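You operate a simulated robot arm through the tools that you are given. There is no shell and no other tool.

The job below is to be done with a simulated robot arm. You get a single attempt, and the scene is never put back.

Task
Drain the end basin, rinse its plug clean and plug it again.
Fine: rinse the drain plug at tap 9; tap off, no other tap run, no water left in the basin. What is to be rubbed or washed off counts as gone when no trace of it is left.

Only the result counts: the job must be done as asked and must still hold three seconds after the hand-in. Knocking over, shifting, dropping, spilling or breaking anything else fails it.

Robot
A 7-joint arm with a two-finger gripper, fixed in place. Base frame: the origin is at the foot of the arm, x ahead of it, y to its left, z up. Lengths are in m, angles in degrees, forces in N, time in s.
With the tool pointing down near the work surface it reaches from about 0.34 to 0.72 m from the base axis. Its first joint turns from -66.0 to 66.0 degrees. Payload 2.45 kg.
Tool frame: the origin (TCP) lies between the finger pads and is the grasp point; the fingertips stand 0.026 m ahead of it; z points along the fingers, y is the line along which they close. The gripper opens to 0.096 m. The gripper's body begins 0.069 m behind the TCP.
Orientation is that of the tool frame in the base frame, as [roll, pitch, yaw] about the fixed x, y, z axes, in that order (R = Rz(yaw) Ry(pitch) Rx(roll)). With the fingers straight down and closing along the base's y, the tool's x points along the base's -x, its y along +y and its z along -z.

Tools
- The arm moves only by the tool servo_tool. Its argument "increments" is a list of rows, each an object of numbers (a shift or turn left out is 0, a gripper value left out holds the last): "x", "y", "z": the shift along the tool's x, y, z in m; "rx", "ry", "rz": the turn, a rotation vector about the tool's x, y, z in degrees. In form: [{"x": .., "y": .., "z": .., "rx": .., "ry": .., "rz": ..}, ...]. A call has 1 to 20 rows; each row shifts and turns the commanded pose from where the row before left it, along the tool's axes as they then stand. "fingers" is the opening in per cent of the stroke, from 0 (shut) to 100 (fully open), set as the call begins (left out, the last holds). Rows are played at 5 a second. More than 0.05 m and 8.6 degrees between two rows, or a gripper value outside its range, and nothing of the call is played. Where a pose cannot be reached the arm comes as near as it can. A force on the tool above 40 N (or 10 N above the force at the start of the call, whichever is more), or a blocked arm, ends the call early, and 0.2 s more pass. Each finger halts on what it meets, pressing with about 36 N; the grip force reading is that of the motor and also rises with nothing between the fingers. The clock runs only during rows and for 0.2 s after the last one: add rows that do not move to give the fingers time. The reply holds the time, the measured pose of the TCP, the force on the tool along the base axes, the opening and the grip force, in the units named above and with some noise, with the torque about the TCP (base axes, N m) and any sound that the robot's microphone picked up.
- Cameras (640 x 400 px; columns grow to the right, rows downward): "scene" is fixed at [0.1586, -0.3842, 1.4601]; the picture's right is [0.87, -0.50, 0.00], its down [-0.21, -0.37, -0.90] and it looks along [0.45, 0.78, -0.43] (base axes); focal length 351 px, centre (320, 200). "wrist" rides on the gripper at [0.082, 0.003, -0.098] in the tool frame; the picture's right is [-0.04, 1.00, 0.00], its down [-0.73, -0.03, -0.68] and it looks along [-0.68, -0.03, 0.73] (tool axes); focal length 256 px, centre (320, 200). There is no depth. A picture from a camera that has moved, and an enlarged one, comes with that camera's place and axes in the base frame and with its lens. The place of the scene camera against the robot may be out by one fixed shift of up to 0.025 m in any direction.
- capture(camera): a new picture of that camera. No time passes.
- close_up(camera, box): a new picture of the part [left, top, right, bottom] of that camera's present view, enlarged. No time passes.
- finish_job(): hands the job in; it is judged then, once.

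Places have to be worked out from the pictures, the camera data and where the tool is seen. Open the gripper and draw the arm clear of the work before you hand the job in, unless the task says otherwise.

The tools are called after "Request:" as name(argument=value, ...) on one line, values as JSON. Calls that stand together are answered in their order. servo_tool: Moves the arm, as the interface text tells. Its arguments: {"type":"object","properties":{"increments":{"type":"array","items":{"type":"object","properties":{"x":{"type":"number"},"y":{"type":"number"},"z":{"type":"number"},"rx":{"type":"number"},"ry":{"type":"number"},"rz":{"type":"number"}}}},"fingers":{"type":"number"}},"required":["increments"]} The other tools are called the same way: capture (camera) takes a picture; close_up (camera, box) takes an enlarged picture of a part of a camera's view; finish_job () hands the job in.

At the start:

```text
time_s: 0.0
tool_pos: [0.3445, 0.1352, 1.2334]
orientation: [180.0, -0.1, 179.9]
contact_force: [1.4, -0.1, -0.1]
ft_torque: [-0.01, 0.05, 0.0]
width: 0.096
grasp_force: 0.1
```

scene: 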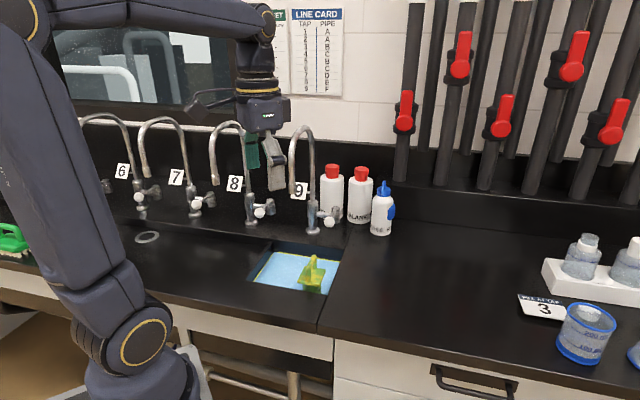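
wrist: 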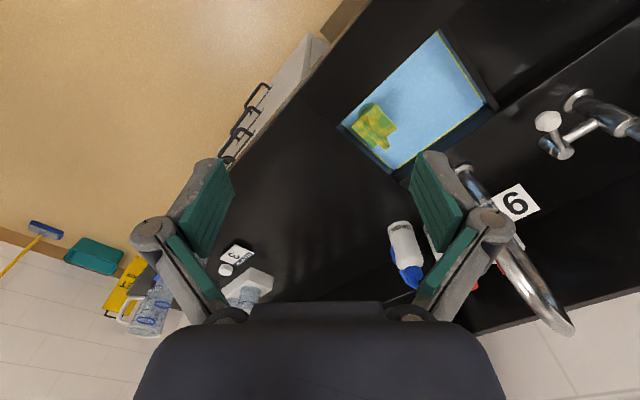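

I start by looking closely at the basin, the taps and the line card with both cameras.

Request:
close_up(camera="scene", box=[220, 220, 380, 320])

Request:
close_up(camera="scene", box=[260, 0, 360, 100])

Request:
close_up(camera="scene", box=[80, 100, 360, 260])

Request:
close_up(camera="scene", box=[380, 0, 640, 200])

Request:
close_up(camera="wrist", box=[300, 20, 640, 230])

```text
4.00 times, centred on (300, 270) of scene
camera zoom: at [0.1586, -0.3842, 1.4601], right [0.87, -0.5, 0.0], down [-0.21, -0.37, -0.9], along [0.45, 0.78, -0.43], focal length 1405 px, centre (400, -80)
```

zoom: 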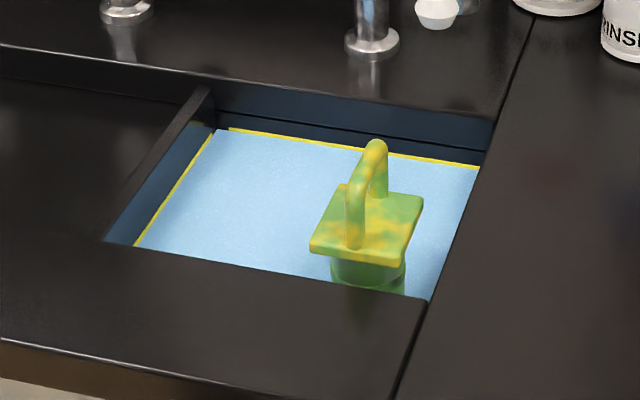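

```text
4.00 times, centred on (310, 50) of scene
camera zoom: at [0.1586, -0.3842, 1.4601], right [0.87, -0.5, 0.0], down [-0.21, -0.37, -0.9], along [0.45, 0.78, -0.43], focal length 1405 px, centre (360, 800)
```

zoom: 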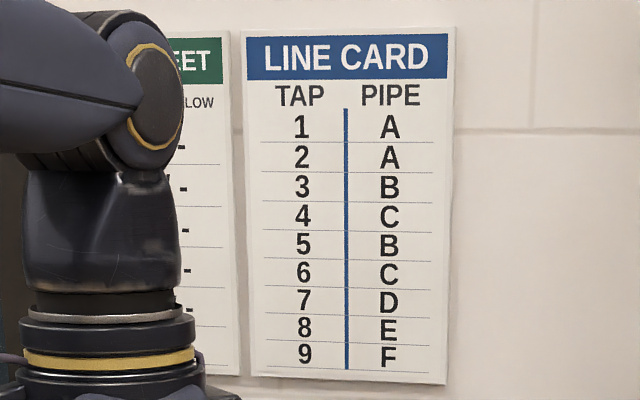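

```text
2.29 times, centred on (220, 180) of scene
camera zoom: at [0.1586, -0.3842, 1.4601], right [0.87, -0.5, 0.0], down [-0.21, -0.37, -0.9], along [0.45, 0.78, -0.43], focal length 803 px, centre (549, 246)
```

zoom: 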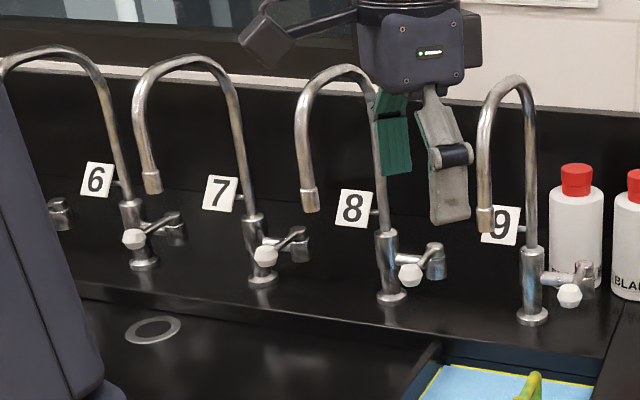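

```text
2.00 times, centred on (510, 100) of scene
camera zoom: at [0.1586, -0.3842, 1.4601], right [0.87, -0.5, 0.0], down [-0.21, -0.37, -0.9], along [0.45, 0.78, -0.43], focal length 703 px, centre (-60, 400)
```

zoom: 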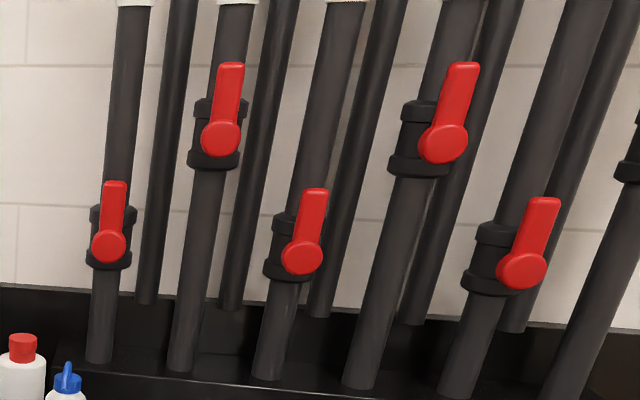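

```text
1.88 times, centred on (470, 125) of wrist
camera zoom: at [0.2628, 0.1393, 1.3313], right [0.04, 1.0, 0.0], down [0.73, -0.03, 0.68], along [0.68, -0.03, -0.73], focal length 482 px, centre (38, 341)
```

zoom: 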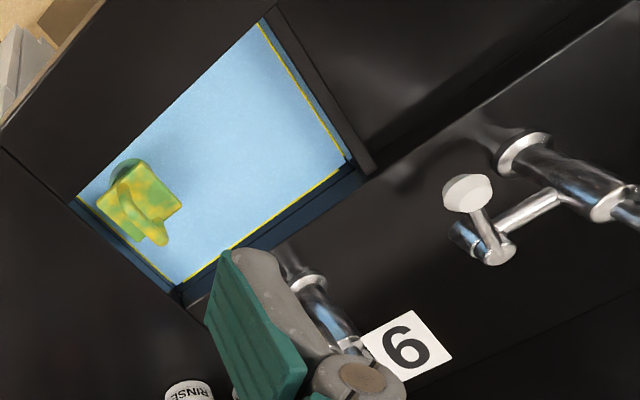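

The basin holds blue water and the yellow-stained plug stands in its near right corner. Next I zoom in on tap 9's handle and spout, and on the rest of the bench.

Request:
close_up(camera="scene", box=[270, 120, 350, 240])

Request:
close_up(camera="scene", box=[200, 110, 290, 230])

Request:
close_up(camera="scene", box=[320, 150, 420, 250])

Request:
close_up(camera="scene", box=[500, 210, 640, 380])

Request:
close_up(camera="wrist", box=[500, 70, 640, 220])

```text
3.33 times, centred on (310, 180) of scene
camera zoom: at [0.1586, -0.3842, 1.4601], right [0.87, -0.5, 0.0], down [-0.21, -0.37, -0.9], along [0.45, 0.78, -0.43], focal length 1171 px, centre (353, 267)
```

zoom: 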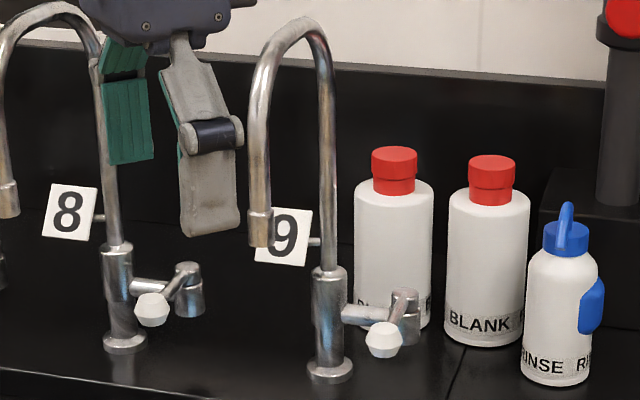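

```text
3.33 times, centred on (245, 170) of scene
camera zoom: at [0.1586, -0.3842, 1.4601], right [0.87, -0.5, 0.0], down [-0.21, -0.37, -0.9], along [0.45, 0.78, -0.43], focal length 1171 px, centre (570, 300)
```

zoom: 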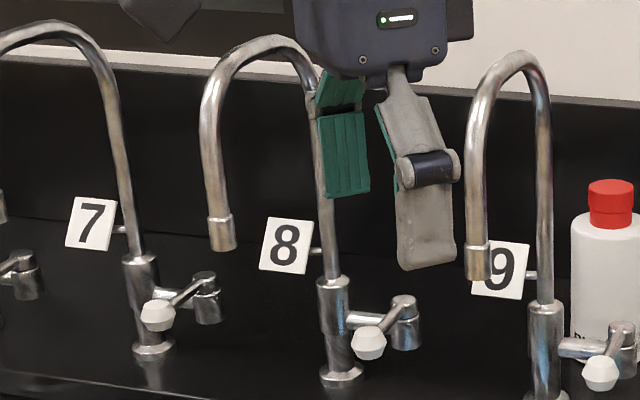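

```text
4.00 times, centred on (370, 200) of scene
camera zoom: at [0.1586, -0.3842, 1.4601], right [0.87, -0.5, 0.0], down [-0.21, -0.37, -0.9], along [0.45, 0.78, -0.43], focal length 1405 px, centre (120, 200)
```

zoom: 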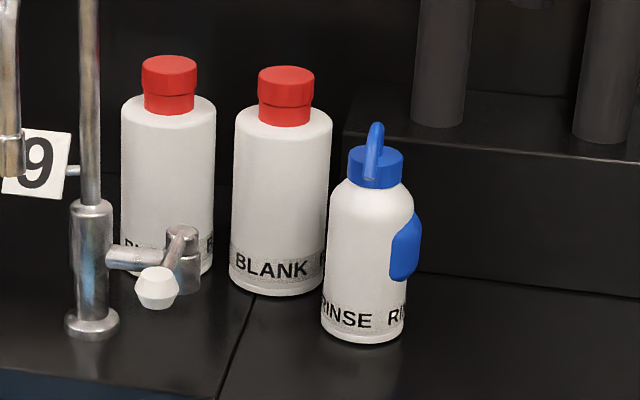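

```text
2.35 times, centred on (570, 295) of scene
camera zoom: at [0.1586, -0.3842, 1.4601], right [0.87, -0.5, 0.0], down [-0.21, -0.37, -0.9], along [0.45, 0.78, -0.43], focal length 827 px, centre (-268, -24)
```

zoom: 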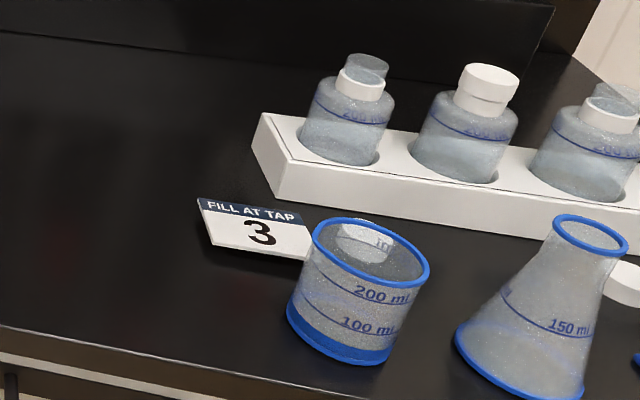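

```text
2.67 times, centred on (570, 145) of wrist
camera zoom: at [0.2628, 0.1393, 1.3313], right [0.04, 1.0, 0.0], down [0.73, -0.03, 0.68], along [0.68, -0.03, -0.73], focal length 683 px, centre (-347, 347)
```

zoom: 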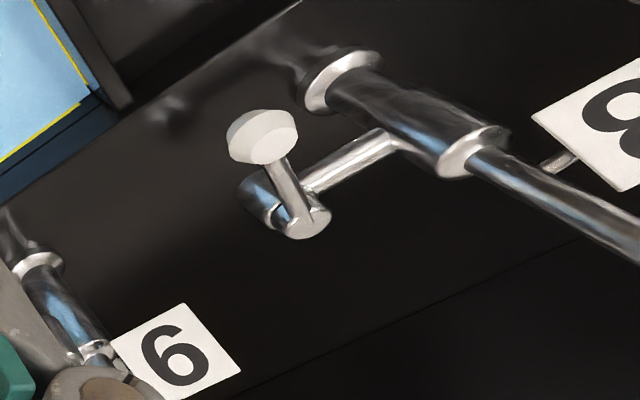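

The taps' levers all point out from the wall (off), with a vertical pivot on a side arm. The bench seems turned about 37° from the base axes, so I turn the tool to line up with it and view the basin and tap 9 square on.

Request:
servo_tool(increments=[{"rz": -7.46}, {"rz": -7.46}, {"rz": -7.46}, {"rz": -7.46}, {"rz": -7.46}])

Request:
capture(camera="wrist")

Request:
capture(camera="scene")

```text
time_s: 1.2
tool_pos: [0.3437, 0.1365, 1.2317]
orientation: [-179.9, 0.0, -142.6]
contact_force: [-0.4, -0.5, 0.0]
ft_torque: [0.01, -0.01, -0.03]
width: 0.0959
grasp_force: 0.1
```

```text
taken
camera wrist: at [0.2772, 0.0897, 1.3308], right [-0.58, 0.82, 0.0], down [0.6, 0.42, 0.68], along [0.56, 0.39, -0.73], focal length 256 px, centre (320, 200)
```

wrist: 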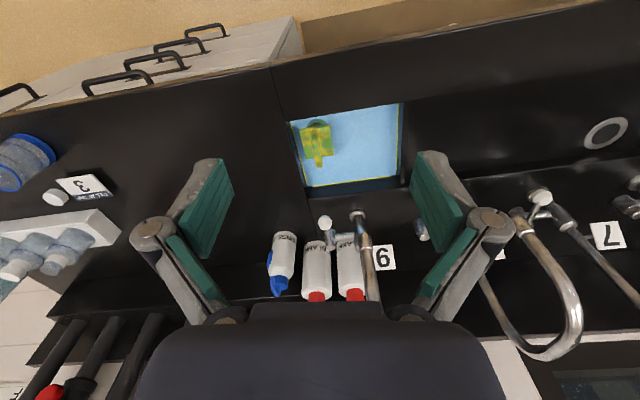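

```text
taken
```

scene: 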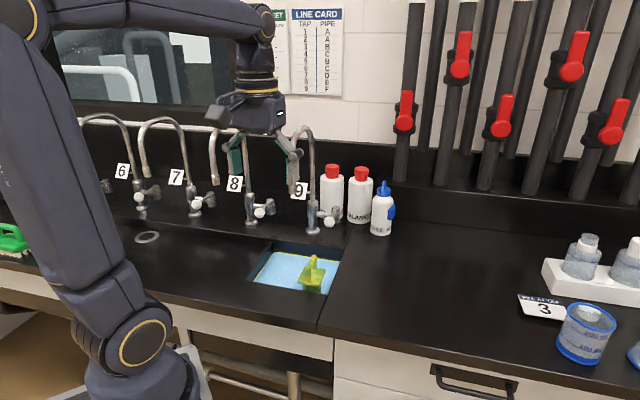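

The view still shows the bench tilted by several degrees. I take enlarged views to measure the basin corners, plug and tap precisely.

Request:
close_up(camera="wrist", box=[270, 80, 430, 200])

Request:
close_up(camera="wrist", box=[280, 180, 440, 310])

```text
3.33 times, centred on (350, 140) of wrist
camera zoom: at [0.2772, 0.0897, 1.3308], right [-0.58, 0.82, 0.0], down [0.6, 0.42, 0.68], along [0.56, 0.39, -0.73], focal length 853 px, centre (220, 400)
```

zoom: 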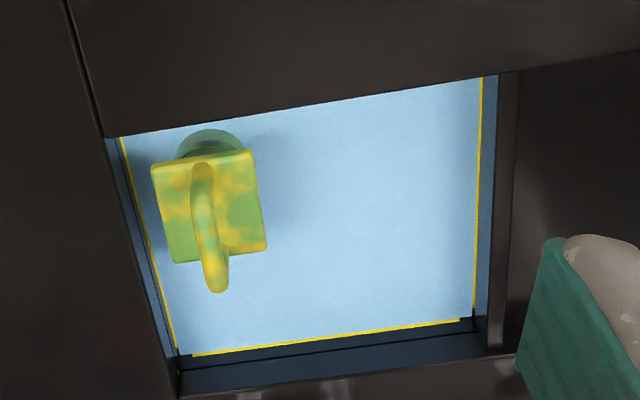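

```text
3.08 times, centred on (360, 245) of wrist
camera zoom: at [0.2772, 0.0897, 1.3308], right [-0.58, 0.82, 0.0], down [0.6, 0.42, 0.68], along [0.56, 0.39, -0.73], focal length 788 px, centre (197, 62)
```

zoom: 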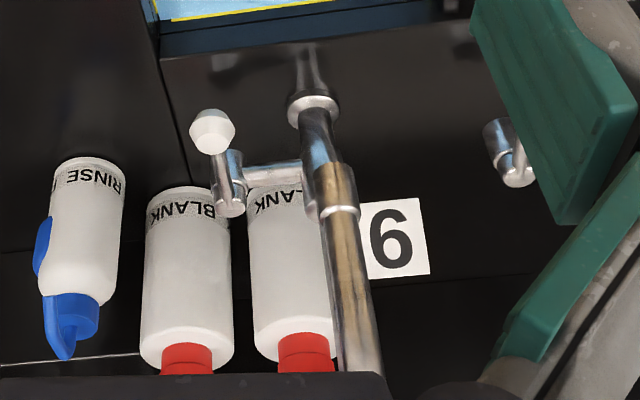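

From these views the bench runs at about 45°, with the rim near z≈0.95. The plug is near (0.47, 0.22), the spout outlet near (0.45, 0.28, 1.13) and the knob near (0.56, 0.30, 1.01). I turn to 45° and shift along the bench for a second viewpoint to triangulate more exactly.

Request:
servo_tool(increments=[{"rz": -7.6}, {"y": -0.04, "x": -0.02}, {"y": -0.04, "x": -0.02}, {"y": -0.04, "x": -0.02}, {"x": 0.0}])

Request:
capture(camera="wrist")

Request:
close_up(camera="wrist", box=[320, 60, 520, 185])

Request:
close_up(camera="wrist", box=[320, 165, 520, 290])

```text
time_s: 2.4
tool_pos: [0.4712, 0.0953, 1.2376]
orientation: [-180.0, 0.0, -135.2]
contact_force: [-0.6, 0.6, -0.4]
ft_torque: [-0.01, 0.02, -0.01]
width: 0.0961
grasp_force: 0.0
```

```text
taken
camera wrist: at [0.41, 0.0394, 1.3358], right [-0.68, 0.74, 0.0], down [0.54, 0.5, 0.68], along [0.5, 0.46, -0.73], focal length 256 px, centre (320, 200)
```

wrist: 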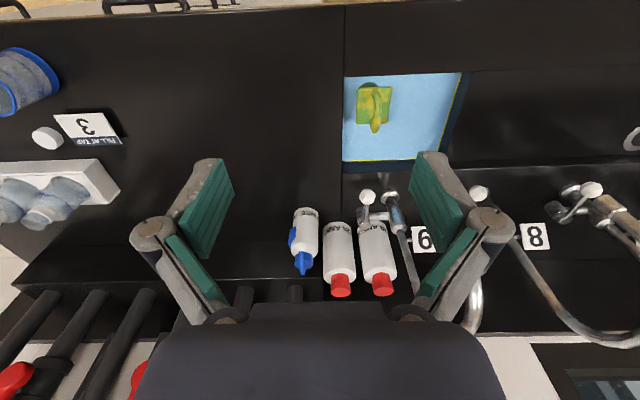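

```text
3.20 times, centred on (420, 122) of wrist
camera zoom: at [0.41, 0.0394, 1.3358], right [-0.68, 0.74, 0.0], down [0.54, 0.5, 0.68], along [0.5, 0.46, -0.73], focal length 819 px, centre (0, 448)
```

zoom: 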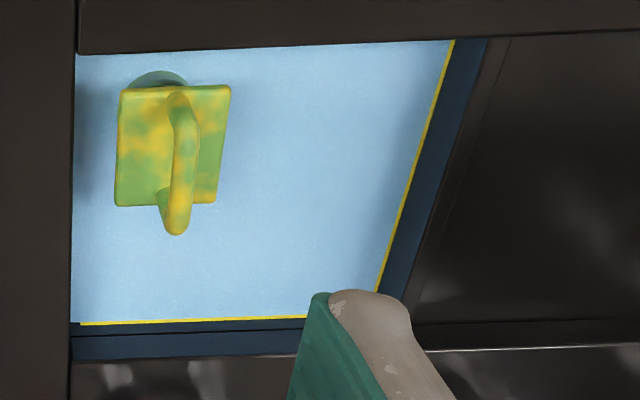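

```text
3.20 times, centred on (420, 228) of wrist
camera zoom: at [0.41, 0.0394, 1.3358], right [-0.68, 0.74, 0.0], down [0.54, 0.5, 0.68], along [0.5, 0.46, -0.73], focal length 819 px, centre (0, 112)
```

zoom: 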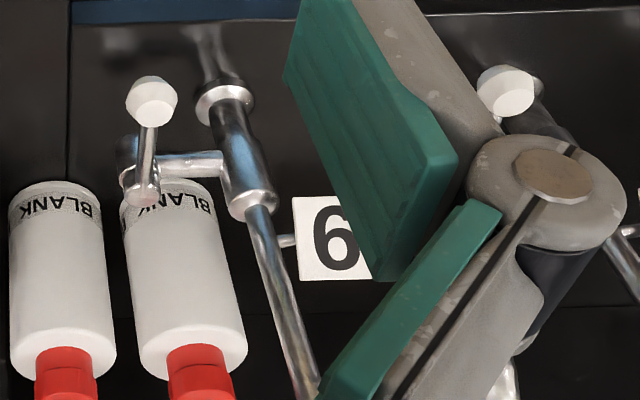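

Two wrist views triangulate well: rim Z≈0.90, plug plate centre ≈(0.48, 0.226, 0.91) with its arch top ≈0.957, and the spout outlet above the basin centre. I tilt the tool 25° back from the wall so the hand clears the spout and go to a pre-grasp above the plug.

Request:
servo_tool(increments=[{"ry": -6.25}, {"ry": -6.25}, {"ry": -6.25}, {"ry": -6.25}, {"x": -0.0028, "y": 0.0171, "z": 0.0405}, {"x": -0.0028, "y": 0.0171, "z": 0.0405}, {"x": -0.0028, "y": 0.0171, "z": 0.0405}, {"x": -0.0028, "y": 0.0171, "z": 0.0405}, {"x": -0.0028, "y": 0.0171, "z": 0.0405}, {"x": 0.0}], fingers=44)

Request:
capture(camera="wrist")

Request:
capture(camera="scene")

```text
time_s: 4.6
tool_pos: [0.4807, 0.221, 1.0561]
orientation: [-180.0, 25.0, -135.1]
contact_force: [0.3, -0.4, 0.7]
ft_torque: [-0.02, 0.0, 0.0]
width: 0.0421
grasp_force: 0.1
```

```text
taken
camera wrist: at [0.3953, 0.1424, 1.1102], right [-0.68, 0.73, 0.02], down [0.29, 0.25, 0.93], along [0.67, 0.63, -0.38], focal length 256 px, centre (320, 200)
```

wrist: 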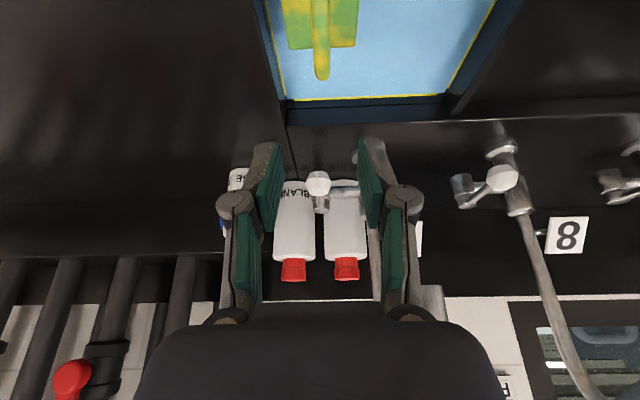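

```text
taken
```

scene: 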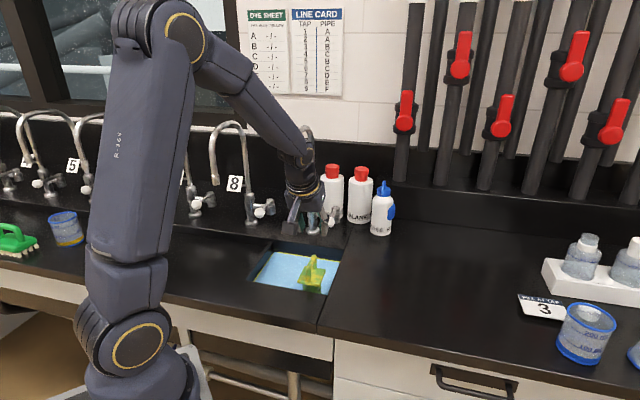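

The hand is over the plug; the dye/line sheets are now visible too. I zoom in to verify the plug's position relative to the fingers and the clearance to spout 9.

Request:
close_up(camera="wrist", box=[220, 0, 420, 125])

Request:
close_up(camera="scene", box=[240, 110, 370, 310])

Request:
close_up(camera="scene", box=[240, 0, 350, 100])

```text
3.20 times, centred on (320, 62) of wrist
camera zoom: at [0.3953, 0.1424, 1.1102], right [-0.68, 0.73, 0.02], down [0.29, 0.25, 0.93], along [0.67, 0.63, -0.38], focal length 819 px, centre (320, 640)
```

zoom: 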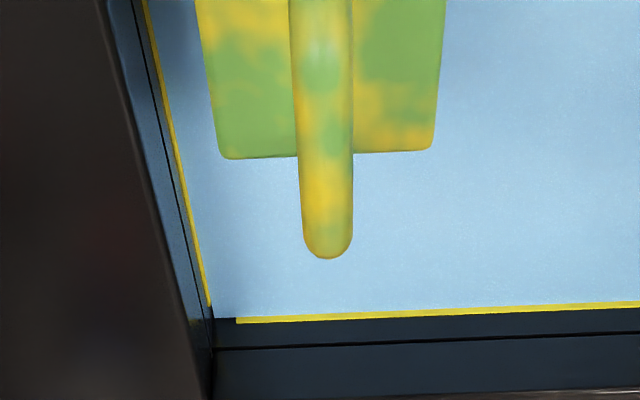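

```text
2.00 times, centred on (305, 210) of scene
camera zoom: at [0.1586, -0.3842, 1.4601], right [0.87, -0.5, 0.0], down [-0.21, -0.37, -0.9], along [0.45, 0.78, -0.43], focal length 703 px, centre (350, 180)
```

zoom: 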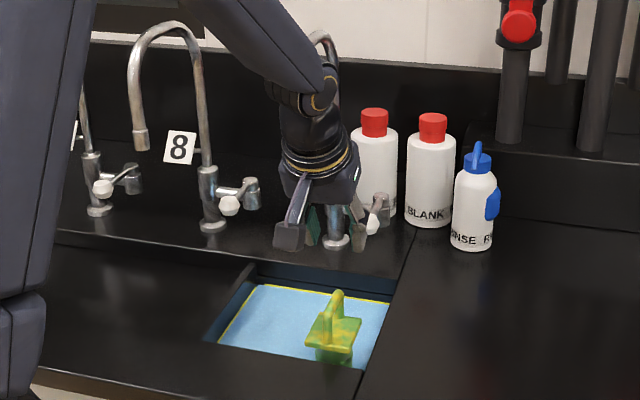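

```text
4.00 times, centred on (295, 50) of scene
camera zoom: at [0.1586, -0.3842, 1.4601], right [0.87, -0.5, 0.0], down [-0.21, -0.37, -0.9], along [0.45, 0.78, -0.43], focal length 1405 px, centre (420, 800)
```

zoom: 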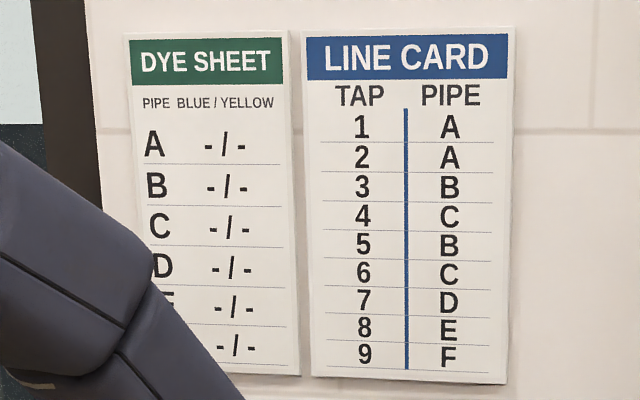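

The arch lies 3 mm to the left of the TCP's centre plane and directly below it, with the spout clear of the hand. I lower straight down to straddle the arch.

Request:
servo_tool(increments=[{"x": 0.0107, "y": 0.0009, "z": 0.0253}, {"x": 0.0107, "y": 0.0009, "z": 0.0253}, {"x": 0.0107, "y": 0.0008, "z": 0.0253}, {"x": 0.0108, "y": 0.0008, "z": 0.0255}, {"x": 0.0}])

Request:
capture(camera="wrist")

Request:
close_up(camera="scene", box=[240, 180, 370, 310])

```text
time_s: 5.8
tool_pos: [0.4826, 0.2272, 0.9479]
orientation: [179.9, 25.0, -135.1]
contact_force: [0.3, 0.1, -0.3]
ft_torque: [-0.01, -0.01, 0.0]
width: 0.0423
grasp_force: 0.0
```

```text
taken
camera wrist: at [0.3984, 0.149, 1.0027], right [-0.68, 0.73, 0.02], down [0.29, 0.25, 0.93], along [0.67, 0.63, -0.38], focal length 256 px, centre (320, 200)
```

wrist: 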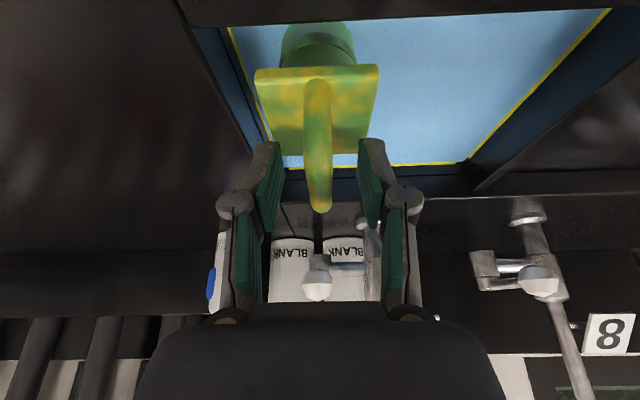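

```text
3.08 times, centred on (305, 245) of scene
camera zoom: at [0.1586, -0.3842, 1.4601], right [0.87, -0.5, 0.0], down [-0.21, -0.37, -0.9], along [0.45, 0.78, -0.43], focal length 1081 px, centre (366, 62)
```

zoom: 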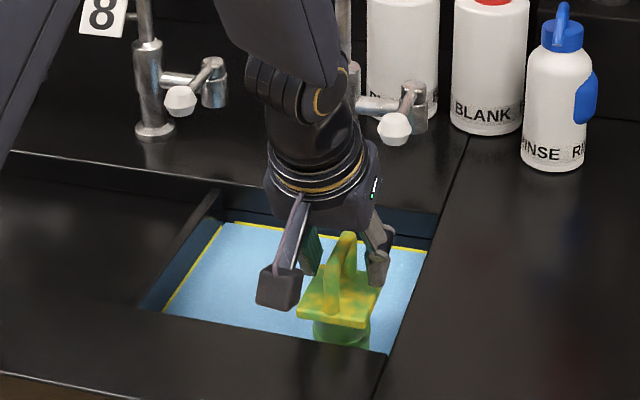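

The fingers straddle the arch handle with the TCP at its centre. I close on it.

Request:
servo_tool(increments=[{"x": 0}, {"x": 0}, {"x": 0}, {"x": 0}, {"x": 0}], fingers=0)

Request:
capture(camera="wrist")

```text
time_s: 7.0
tool_pos: [0.4829, 0.2275, 0.9481]
orientation: [180.0, 25.0, -135.1]
contact_force: [-0.1, 0.2, 0.0]
ft_torque: [-0.01, 0.0, 0.03]
width: 0.0108
grasp_force: 36.2
```

```text
taken
camera wrist: at [0.3984, 0.1489, 1.003], right [-0.68, 0.73, 0.02], down [0.29, 0.25, 0.93], along [0.67, 0.63, -0.38], focal length 256 px, centre (320, 200)
```

wrist: 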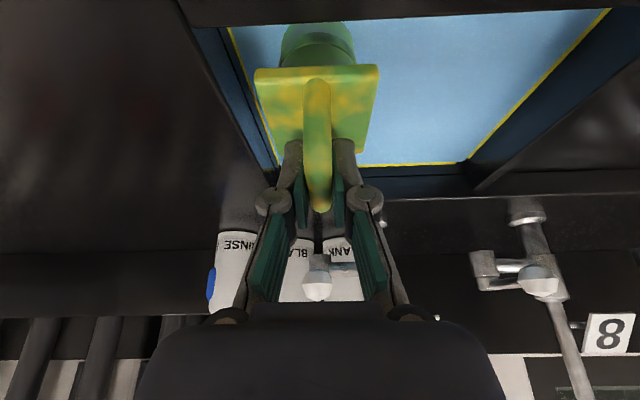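

The handle is gripped (10.8 mm, 36 N). I lift straight up slowly to unplug.

Request:
servo_tool(increments=[{"x": -0.0042, "z": -0.0091}, {"x": -0.0042, "z": -0.0091}, {"x": -0.0042, "z": -0.0091}, {"x": -0.0042, "z": -0.0091}, {"x": 0}, {"x": 0}])

Request:
capture(camera="wrist")

Request:
close_up(camera="scene", box=[220, 180, 370, 310])

```text
time_s: 8.4
tool_pos: [0.4814, 0.2291, 0.986]
orientation: [-180.0, 25.0, -135.1]
contact_force: [0.3, -0.3, -2.4]
ft_torque: [0.01, 0.0, -0.01]
width: 0.0112
grasp_force: 35.8
```

```text
taken
camera wrist: at [0.397, 0.1495, 1.04], right [-0.68, 0.73, 0.02], down [0.29, 0.25, 0.93], along [0.67, 0.63, -0.38], focal length 256 px, centre (320, 200)
```

wrist: 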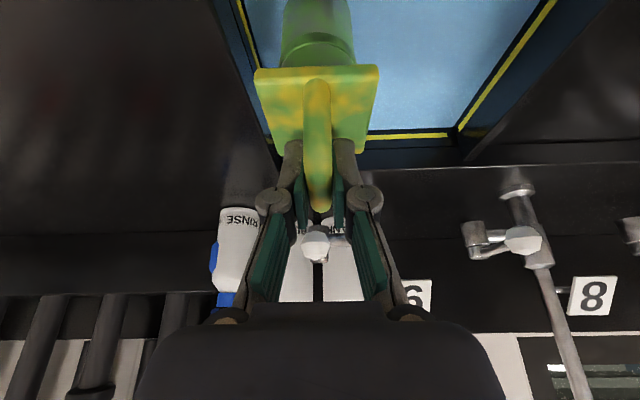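

```text
3.08 times, centred on (295, 245) of scene
camera zoom: at [0.1586, -0.3842, 1.4601], right [0.87, -0.5, 0.0], down [-0.21, -0.37, -0.9], along [0.45, 0.78, -0.43], focal length 1081 px, centre (397, 62)
```

zoom: 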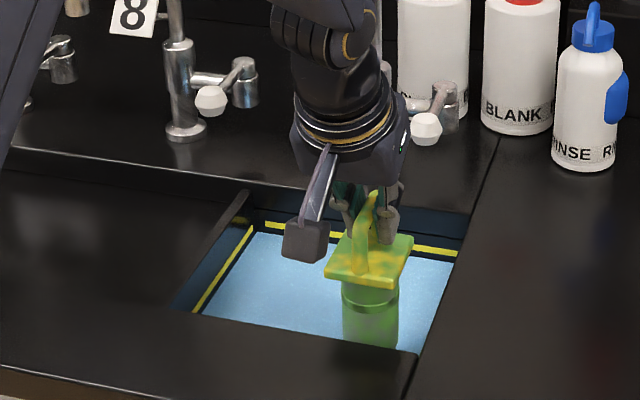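

The level is dropping, so the basin is draining and the plug (long stopper, ~2.4 N) is free. I lift it a bit higher and wait while it drains.

Request:
servo_tool(increments=[{"x": -0.0085, "z": -0.0181}, {"x": -0.0085, "z": -0.0181}, {"x": -0.0085, "z": -0.0181}, {"x": -0.0085, "z": -0.0181}, {"x": 0}, {"x": 0}, {"x": 0}, {"x": 0}, {"x": 0}, {"x": 0}, {"x": 0}, {"x": 0}])

Request:
capture(camera="wrist")

Request:
close_up(camera="scene", box=[220, 120, 370, 310])

```text
time_s: 11.0
tool_pos: [0.4814, 0.2309, 1.0635]
orientation: [180.0, 25.1, -135.2]
contact_force: [0.4, -0.6, -3.0]
ft_torque: [0.01, -0.02, 0.0]
width: 0.0106
grasp_force: 35.5
```

```text
taken
camera wrist: at [0.3958, 0.1513, 1.1196], right [-0.68, 0.73, 0.02], down [0.29, 0.25, 0.93], along [0.67, 0.63, -0.38], focal length 256 px, centre (320, 200)
```

wrist: 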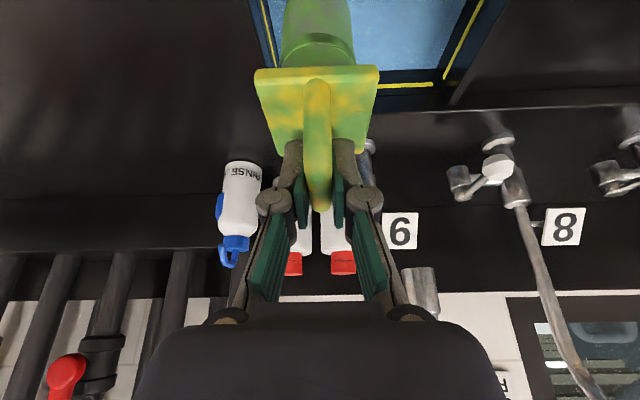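

```text
2.11 times, centred on (295, 215) of scene
camera zoom: at [0.1586, -0.3842, 1.4601], right [0.87, -0.5, 0.0], down [-0.21, -0.37, -0.9], along [0.45, 0.78, -0.43], focal length 740 px, centre (373, 168)
```

zoom: 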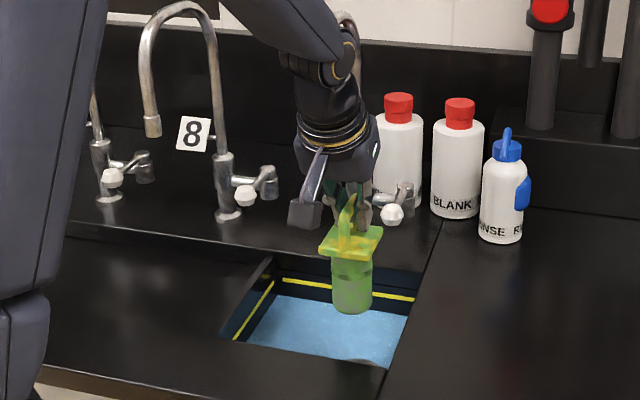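

The water has fallen further and the plug hangs clear. I keep holding it over the basin and wait for the rest to drain.

Request:
servo_tool(increments=[{"x": 0}, {"x": 0}, {"x": 0}, {"x": 0}, {"x": 0}, {"x": 0}, {"x": 0}, {"x": 0}, {"x": 0}, {"x": 0}, {"x": 0}, {"x": 0}, {"x": 0}, {"x": 0}, {"x": 0}, {"x": 0}, {"x": 0}, {"x": 0}, {"x": 0}, {"x": 0}])

Request:
close_up(camera="scene", box=[220, 160, 370, 310])

Request:
close_up(camera="wrist", box=[240, 0, 500, 230])

```text
time_s: 15.2
tool_pos: [0.4801, 0.2295, 1.0644]
orientation: [-180.0, 25.0, -135.2]
contact_force: [-0.5, 0.4, -2.8]
ft_torque: [0.04, 0.0, 0.01]
width: 0.0104
grasp_force: 35.9
```

```text
2.67 times, centred on (295, 235) of scene
camera zoom: at [0.1586, -0.3842, 1.4601], right [0.87, -0.5, 0.0], down [-0.21, -0.37, -0.9], along [0.45, 0.78, -0.43], focal length 937 px, centre (387, 107)
```

zoom: 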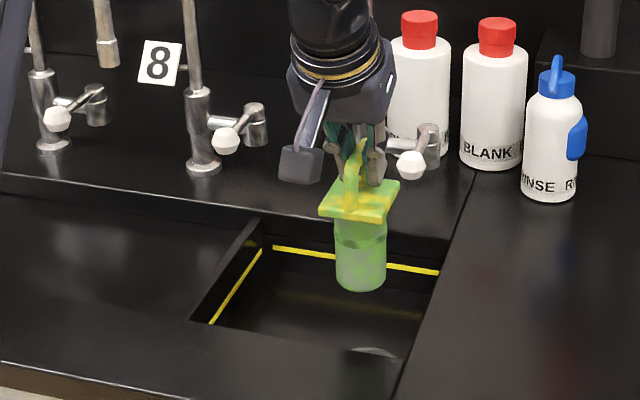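

```text
1.74 times, centred on (370, 115) of wrist
camera zoom: at [0.3958, 0.1513, 1.1196], right [-0.68, 0.73, 0.02], down [0.29, 0.25, 0.93], along [0.67, 0.63, -0.38], focal length 445 px, centre (233, 348)
```

zoom: 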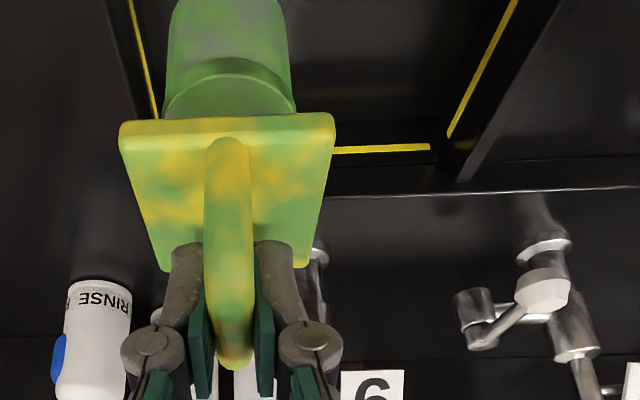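

The basin is empty and the black floor with the drain ring near Z≈0.84 shows. I plan to stand the plug on the basin floor near the stream's landing spot while I work the tap, so I lower over the drain first, then move sideways below the spout.

Request:
servo_tool(increments=[{"x": 0.0113, "z": 0.0242}, {"x": 0.0113, "z": 0.0242}, {"x": 0.0112, "z": 0.0241}, {"x": -0.0039, "y": 0.0217, "z": 0.0018}, {"x": -0.0039, "y": 0.0217, "z": 0.0018}, {"x": -0.0039, "y": 0.0216, "z": 0.0018}, {"x": 0}, {"x": 0}])

Request:
capture(camera="wrist")

Request:
close_up(camera="scene", box=[220, 120, 370, 310])

```text
time_s: 17.0
tool_pos: [0.4444, 0.2807, 0.9826]
orientation: [-180.0, 25.0, -135.1]
contact_force: [0.1, -0.6, -2.2]
ft_torque: [0.01, -0.02, 0.0]
width: 0.0104
grasp_force: 36.0
```

```text
taken
camera wrist: at [0.3598, 0.2021, 1.0384], right [-0.68, 0.73, 0.02], down [0.29, 0.25, 0.93], along [0.67, 0.63, -0.38], focal length 256 px, centre (320, 200)
```

wrist: 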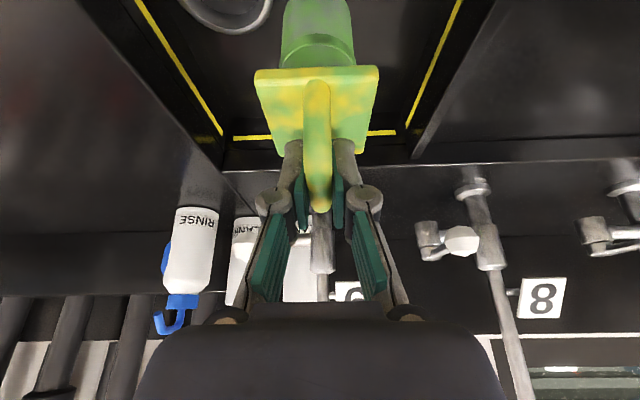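

```text
2.11 times, centred on (295, 215) of scene
camera zoom: at [0.1586, -0.3842, 1.4601], right [0.87, -0.5, 0.0], down [-0.21, -0.37, -0.9], along [0.45, 0.78, -0.43], focal length 740 px, centre (373, 168)
```

zoom: 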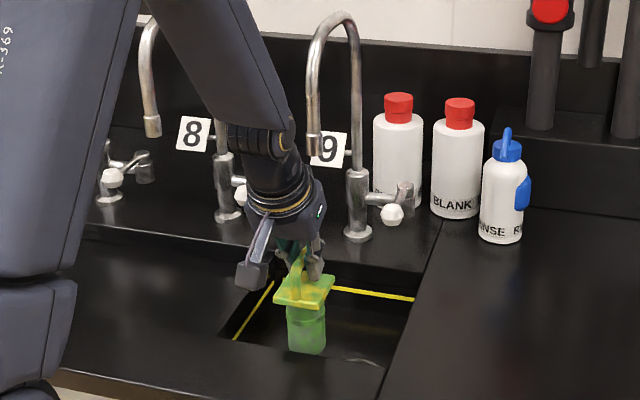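

The plug hangs in the middle of the empty basin, just nearer than the spout mouth (≈n 0.55 along the wall-normal, Z 1.10). I lower it in small steps until the floor takes its weight.

Request:
servo_tool(increments=[{"x": 0.0017, "z": 0.0036}, {"x": 0.0017, "z": 0.0036}, {"x": 0.0017, "z": 0.0036}, {"x": 0}])

Request:
close_up(camera="scene", box=[250, 220, 350, 310])

```text
time_s: 18.0
tool_pos: [0.4449, 0.2828, 0.973]
orientation: [-180.0, 24.9, -135.1]
contact_force: [-0.3, 0.3, -2.1]
ft_torque: [-0.01, 0.05, 0.04]
width: 0.0105
grasp_force: 36.4
```

```text
4.44 times, centred on (300, 265) of scene
camera zoom: at [0.1586, -0.3842, 1.4601], right [0.87, -0.5, 0.0], down [-0.21, -0.37, -0.9], along [0.45, 0.78, -0.43], focal length 1561 px, centre (409, -89)
```

zoom: 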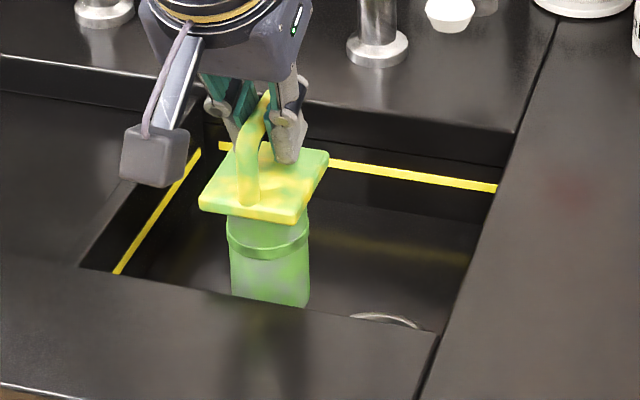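

No contact yet (force unchanged). There also seems to be a pale film on the stopper's lower part, to check later. Continue lowering in small steps.

Request:
servo_tool(increments=[{"x": 0.0017, "z": 0.0036}, {"x": 0.0017, "z": 0.0036}, {"x": 0}])

Request:
servo_tool(increments=[{"x": 0.0013, "z": 0.0027}, {"x": 0.0013, "z": 0.0027}, {"x": 0}])

```text
time_s: 18.8
tool_pos: [0.4456, 0.2823, 0.9651]
orientation: [-180.0, 25.0, -135.0]
contact_force: [-0.3, -0.3, -2.4]
ft_torque: [0.0, 0.0, 0.0]
width: 0.0103
grasp_force: 36.0
```

```text
time_s: 19.6
tool_pos: [0.4455, 0.283, 0.9586]
orientation: [179.9, 25.0, -135.1]
contact_force: [0.7, 1.0, -3.0]
ft_torque: [-0.02, 0.0, 0.02]
width: 0.0107
grasp_force: 36.0
```

Still hanging freely at TCP Z=0.959. I continue in 2–3 mm steps.

Request:
servo_tool(increments=[{"x": 0.0013, "z": 0.0027}, {"x": 0}])

Request:
servo_tool(increments=[{"x": 0.0013, "z": 0.0027}, {"x": 0}])

Request:
servo_tool(increments=[{"x": 0.0009, "z": 0.0018}, {"x": 0}])

Request:
close_up(camera="scene", box=[250, 220, 350, 310])

```text
time_s: 20.2
tool_pos: [0.4437, 0.2836, 0.9564]
orientation: [180.0, 25.0, -135.2]
contact_force: [-0.1, -0.2, -3.9]
ft_torque: [-0.01, 0.0, 0.01]
width: 0.0103
grasp_force: 36.2
```

```text
time_s: 20.8
tool_pos: [0.4441, 0.2832, 0.9521]
orientation: [-179.9, 25.0, -135.1]
contact_force: [-0.1, -0.2, -2.8]
ft_torque: [0.0, 0.0, 0.01]
width: 0.0104
grasp_force: 35.8
```

```text
time_s: 21.4
tool_pos: [0.4443, 0.2834, 0.9507]
orientation: [179.9, 25.0, -135.1]
contact_force: [-0.7, -0.8, -2.9]
ft_torque: [0.01, -0.01, -0.03]
width: 0.0108
grasp_force: 36.2
```

```text
4.44 times, centred on (300, 265) of scene
camera zoom: at [0.1586, -0.3842, 1.4601], right [0.87, -0.5, 0.0], down [-0.21, -0.37, -0.9], along [0.45, 0.78, -0.43], focal length 1561 px, centre (409, -89)
```

zoom: 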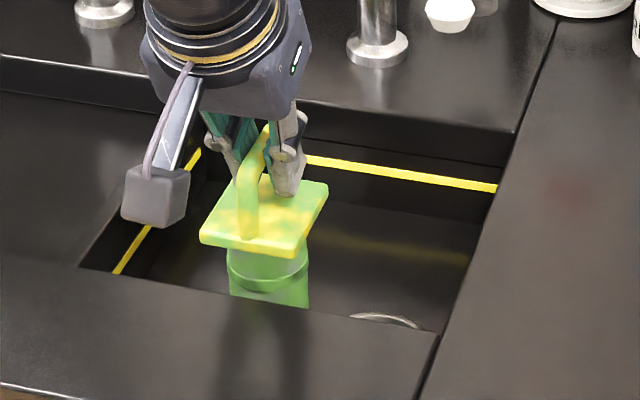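

Already nearly at plugged height, so the stopper barely goes into the drain. I continue in 2 mm steps watching the force.

Request:
servo_tool(increments=[{"x": 0.0009, "z": 0.0018}, {"x": 0}])

Request:
servo_tool(increments=[{"x": 0.0009, "z": 0.0018}, {"x": 0}])

Request:
servo_tool(increments=[{"x": 0.0009, "z": 0.0018}, {"x": 0}])

```text
time_s: 22.0
tool_pos: [0.4444, 0.2835, 0.9479]
orientation: [179.9, 25.1, -135.1]
contact_force: [0.3, -0.2, -2.9]
ft_torque: [0.02, -0.02, -0.01]
width: 0.0104
grasp_force: 36.6
```

```text
time_s: 22.6
tool_pos: [0.444, 0.2823, 0.9483]
orientation: [-179.9, 25.1, -135.0]
contact_force: [-3.1, -1.4, 14.0]
ft_torque: [-0.52, 0.52, -0.02]
width: 0.0103
grasp_force: 35.6
```

```text
time_s: 23.2
tool_pos: [0.445, 0.2841, 0.9475]
orientation: [180.0, 25.4, -135.1]
contact_force: [-2.6, 0.0, 25.0]
ft_torque: [0.15, -0.12, 0.04]
width: 0.0102
grasp_force: 35.8
```

The plug touched the floor at TCP Z≈0.948 and now presses with 25 N. I back off the excess so it just rests, then check.

Request:
servo_tool(increments=[{"x": -0.0009, "z": -0.0018}, {"x": -0.0005, "z": -0.0011}, {"x": 0}, {"x": 0}])

Request:
capture(camera="wrist")

```text
time_s: 24.2
tool_pos: [0.4431, 0.2818, 0.947]
orientation: [180.0, 24.7, -135.1]
contact_force: [-0.1, 0.1, -2.6]
ft_torque: [0.01, -0.04, 0.02]
width: 0.0102
grasp_force: 36.2
```

```text
taken
camera wrist: at [0.3592, 0.2035, 1.0023], right [-0.68, 0.73, 0.02], down [0.29, 0.25, 0.92], along [0.67, 0.63, -0.38], focal length 256 px, centre (320, 200)
```

wrist: 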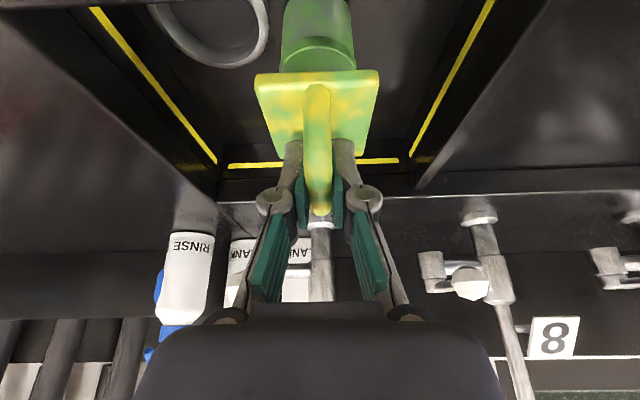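

The plug hangs within a millimetre of the floor. I open the fingers and wait, then look.

Request:
servo_tool(increments=[{"x": 0}, {"x": 0}, {"x": 0}, {"x": 0}], fingers=44)

Request:
capture(camera="wrist")

Request:
close_up(camera="scene", box=[250, 220, 350, 310])

```text
time_s: 25.2
tool_pos: [0.4438, 0.2835, 0.9478]
orientation: [180.0, 25.0, -135.1]
contact_force: [-0.4, 0.0, 0.0]
ft_torque: [0.01, -0.05, 0.01]
width: 0.0423
grasp_force: 0.1
```

```text
taken
camera wrist: at [0.3599, 0.2042, 1.0029], right [-0.68, 0.73, 0.02], down [0.29, 0.25, 0.93], along [0.67, 0.63, -0.38], focal length 256 px, centre (320, 200)
```

wrist: 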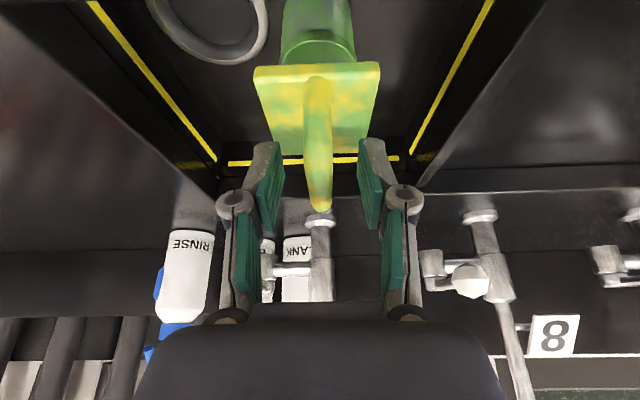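

```text
4.44 times, centred on (300, 265) of scene
camera zoom: at [0.1586, -0.3842, 1.4601], right [0.87, -0.5, 0.0], down [-0.21, -0.37, -0.9], along [0.45, 0.78, -0.43], focal length 1561 px, centre (409, -89)
```

zoom: 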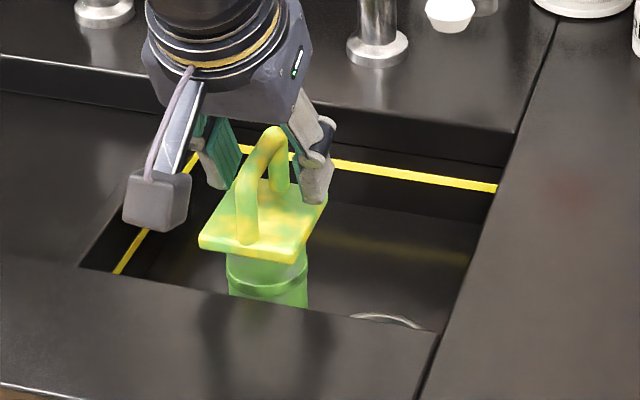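

The plug stands upright on the floor on its own. I back out along the tool axis, move right, and look.

Request:
servo_tool(increments=[{"z": -0.03}, {"z": -0.04}, {"z": -0.04}, {"y": -0.045}, {"y": -0.045}, {"x": 0}])

Request:
capture(camera="wrist")

Request:
close_up(camera="scene", box=[230, 120, 370, 310])

```text
time_s: 26.6
tool_pos: [0.4745, 0.1859, 1.0483]
orientation: [-180.0, 25.0, -135.1]
contact_force: [0.1, 0.4, 0.1]
ft_torque: [0.01, -0.01, -0.02]
width: 0.0421
grasp_force: 0.1
```

```text
taken
camera wrist: at [0.3896, 0.107, 1.1035], right [-0.68, 0.73, 0.02], down [0.29, 0.25, 0.93], along [0.67, 0.63, -0.38], focal length 256 px, centre (320, 200)
```

wrist: 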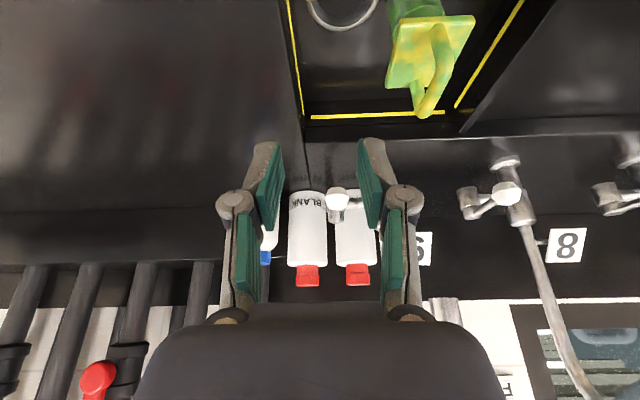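

```text
2.11 times, centred on (300, 215) of scene
camera zoom: at [0.1586, -0.3842, 1.4601], right [0.87, -0.5, 0.0], down [-0.21, -0.37, -0.9], along [0.45, 0.78, -0.43], focal length 740 px, centre (362, 168)
```

zoom: 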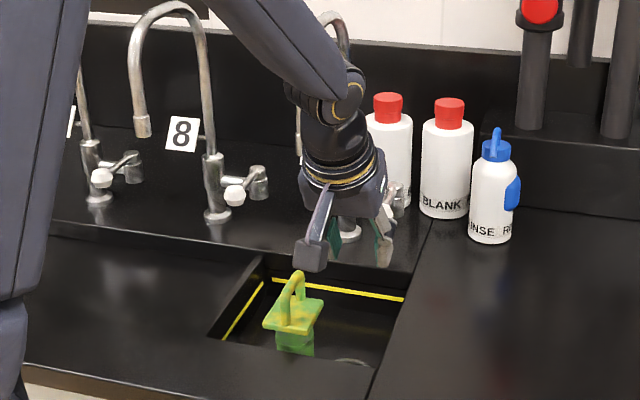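

The plug stays standing in the basin. Now I tilt further and yaw the tool so the fingers can straddle tap 9's knob from the front right, opening to about 58 mm.

Request:
servo_tool(increments=[{"ry": -6.67}, {"ry": -6.67}, {"ry": -6.66}, {"rx": -5.3, "rz": -5.3}, {"rx": -5.3, "rz": -5.3}, {"x": -0.0254, "y": -0.0105, "z": 0.0301}, {"x": 0}], fingers=60)

Request:
capture(camera="wrist")

Request:
close_up(camera="scene", box=[230, 120, 370, 310])

```text
time_s: 28.2
tool_pos: [0.504, 0.2159, 1.0462]
orientation: [179.9, 45.0, -120.1]
contact_force: [0.1, -0.6, -0.5]
ft_torque: [0.02, 0.0, 0.06]
width: 0.0574
grasp_force: 0.0
```

```text
taken
camera wrist: at [0.4365, 0.1078, 1.0579], right [-0.85, 0.53, 0.03], down [0.05, 0.02, 1.0], along [0.52, 0.85, -0.04], focal length 256 px, centre (320, 200)
```

wrist: 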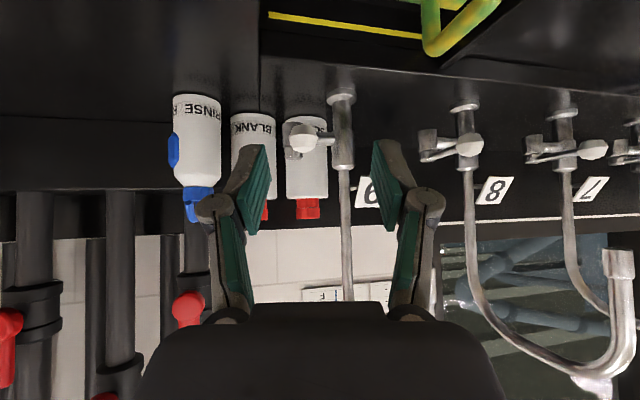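

```text
2.11 times, centred on (300, 215) of scene
camera zoom: at [0.1586, -0.3842, 1.4601], right [0.87, -0.5, 0.0], down [-0.21, -0.37, -0.9], along [0.45, 0.78, -0.43], focal length 740 px, centre (362, 168)
```

zoom: 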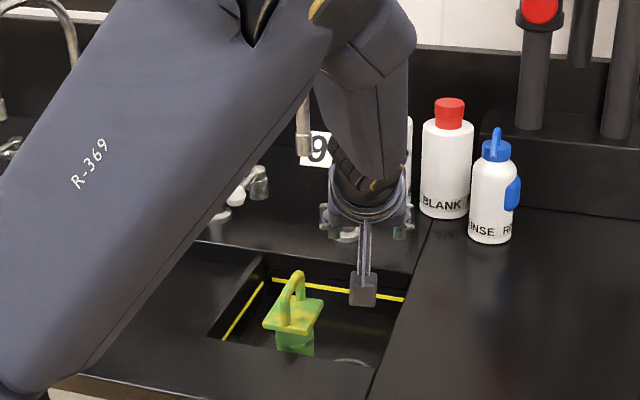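

The knob projects to Z≈0.984, consistent with the earlier estimate (≈0.584, 0.317). I move to the pre-position on the tool axis behind the knob and look.

Request:
servo_tool(increments=[{"x": -0.0242, "y": -0.0099, "z": 0.0306}, {"x": -0.0242, "y": -0.0098, "z": 0.0306}, {"x": 0}])

Request:
capture(camera="wrist")

Request:
close_up(camera="scene", box=[230, 120, 370, 310])

```text
time_s: 29.0
tool_pos: [0.56, 0.2728, 1.0379]
orientation: [-180.0, 45.0, -120.2]
contact_force: [0.5, -0.6, -0.7]
ft_torque: [-0.01, 0.0, 0.01]
width: 0.0577
grasp_force: 0.0
```

```text
taken
camera wrist: at [0.4931, 0.1658, 1.0496], right [-0.85, 0.53, 0.03], down [0.05, 0.02, 1.0], along [0.53, 0.85, -0.04], focal length 256 px, centre (320, 200)
```

wrist: 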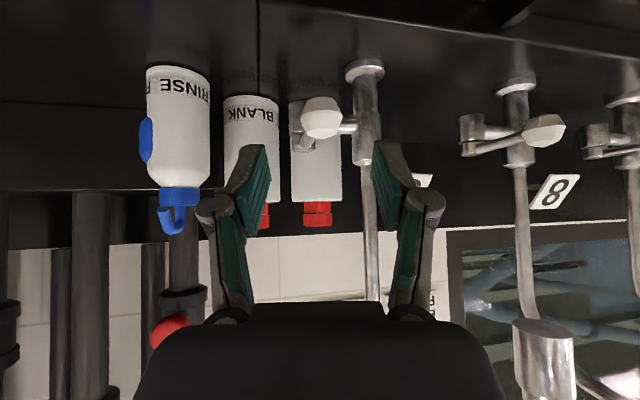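

```text
2.11 times, centred on (300, 215) of scene
camera zoom: at [0.1586, -0.3842, 1.4601], right [0.87, -0.5, 0.0], down [-0.21, -0.37, -0.9], along [0.45, 0.78, -0.43], focal length 740 px, centre (362, 168)
```

zoom: 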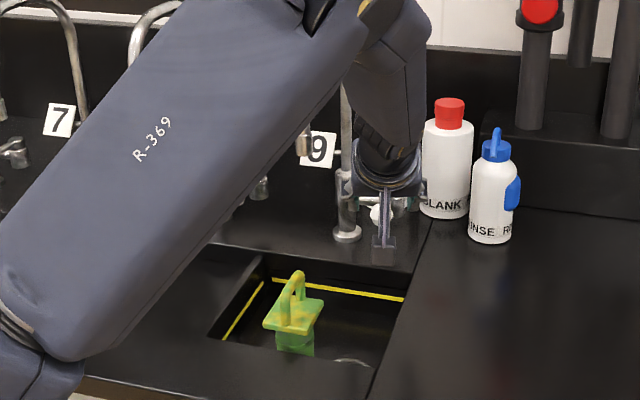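

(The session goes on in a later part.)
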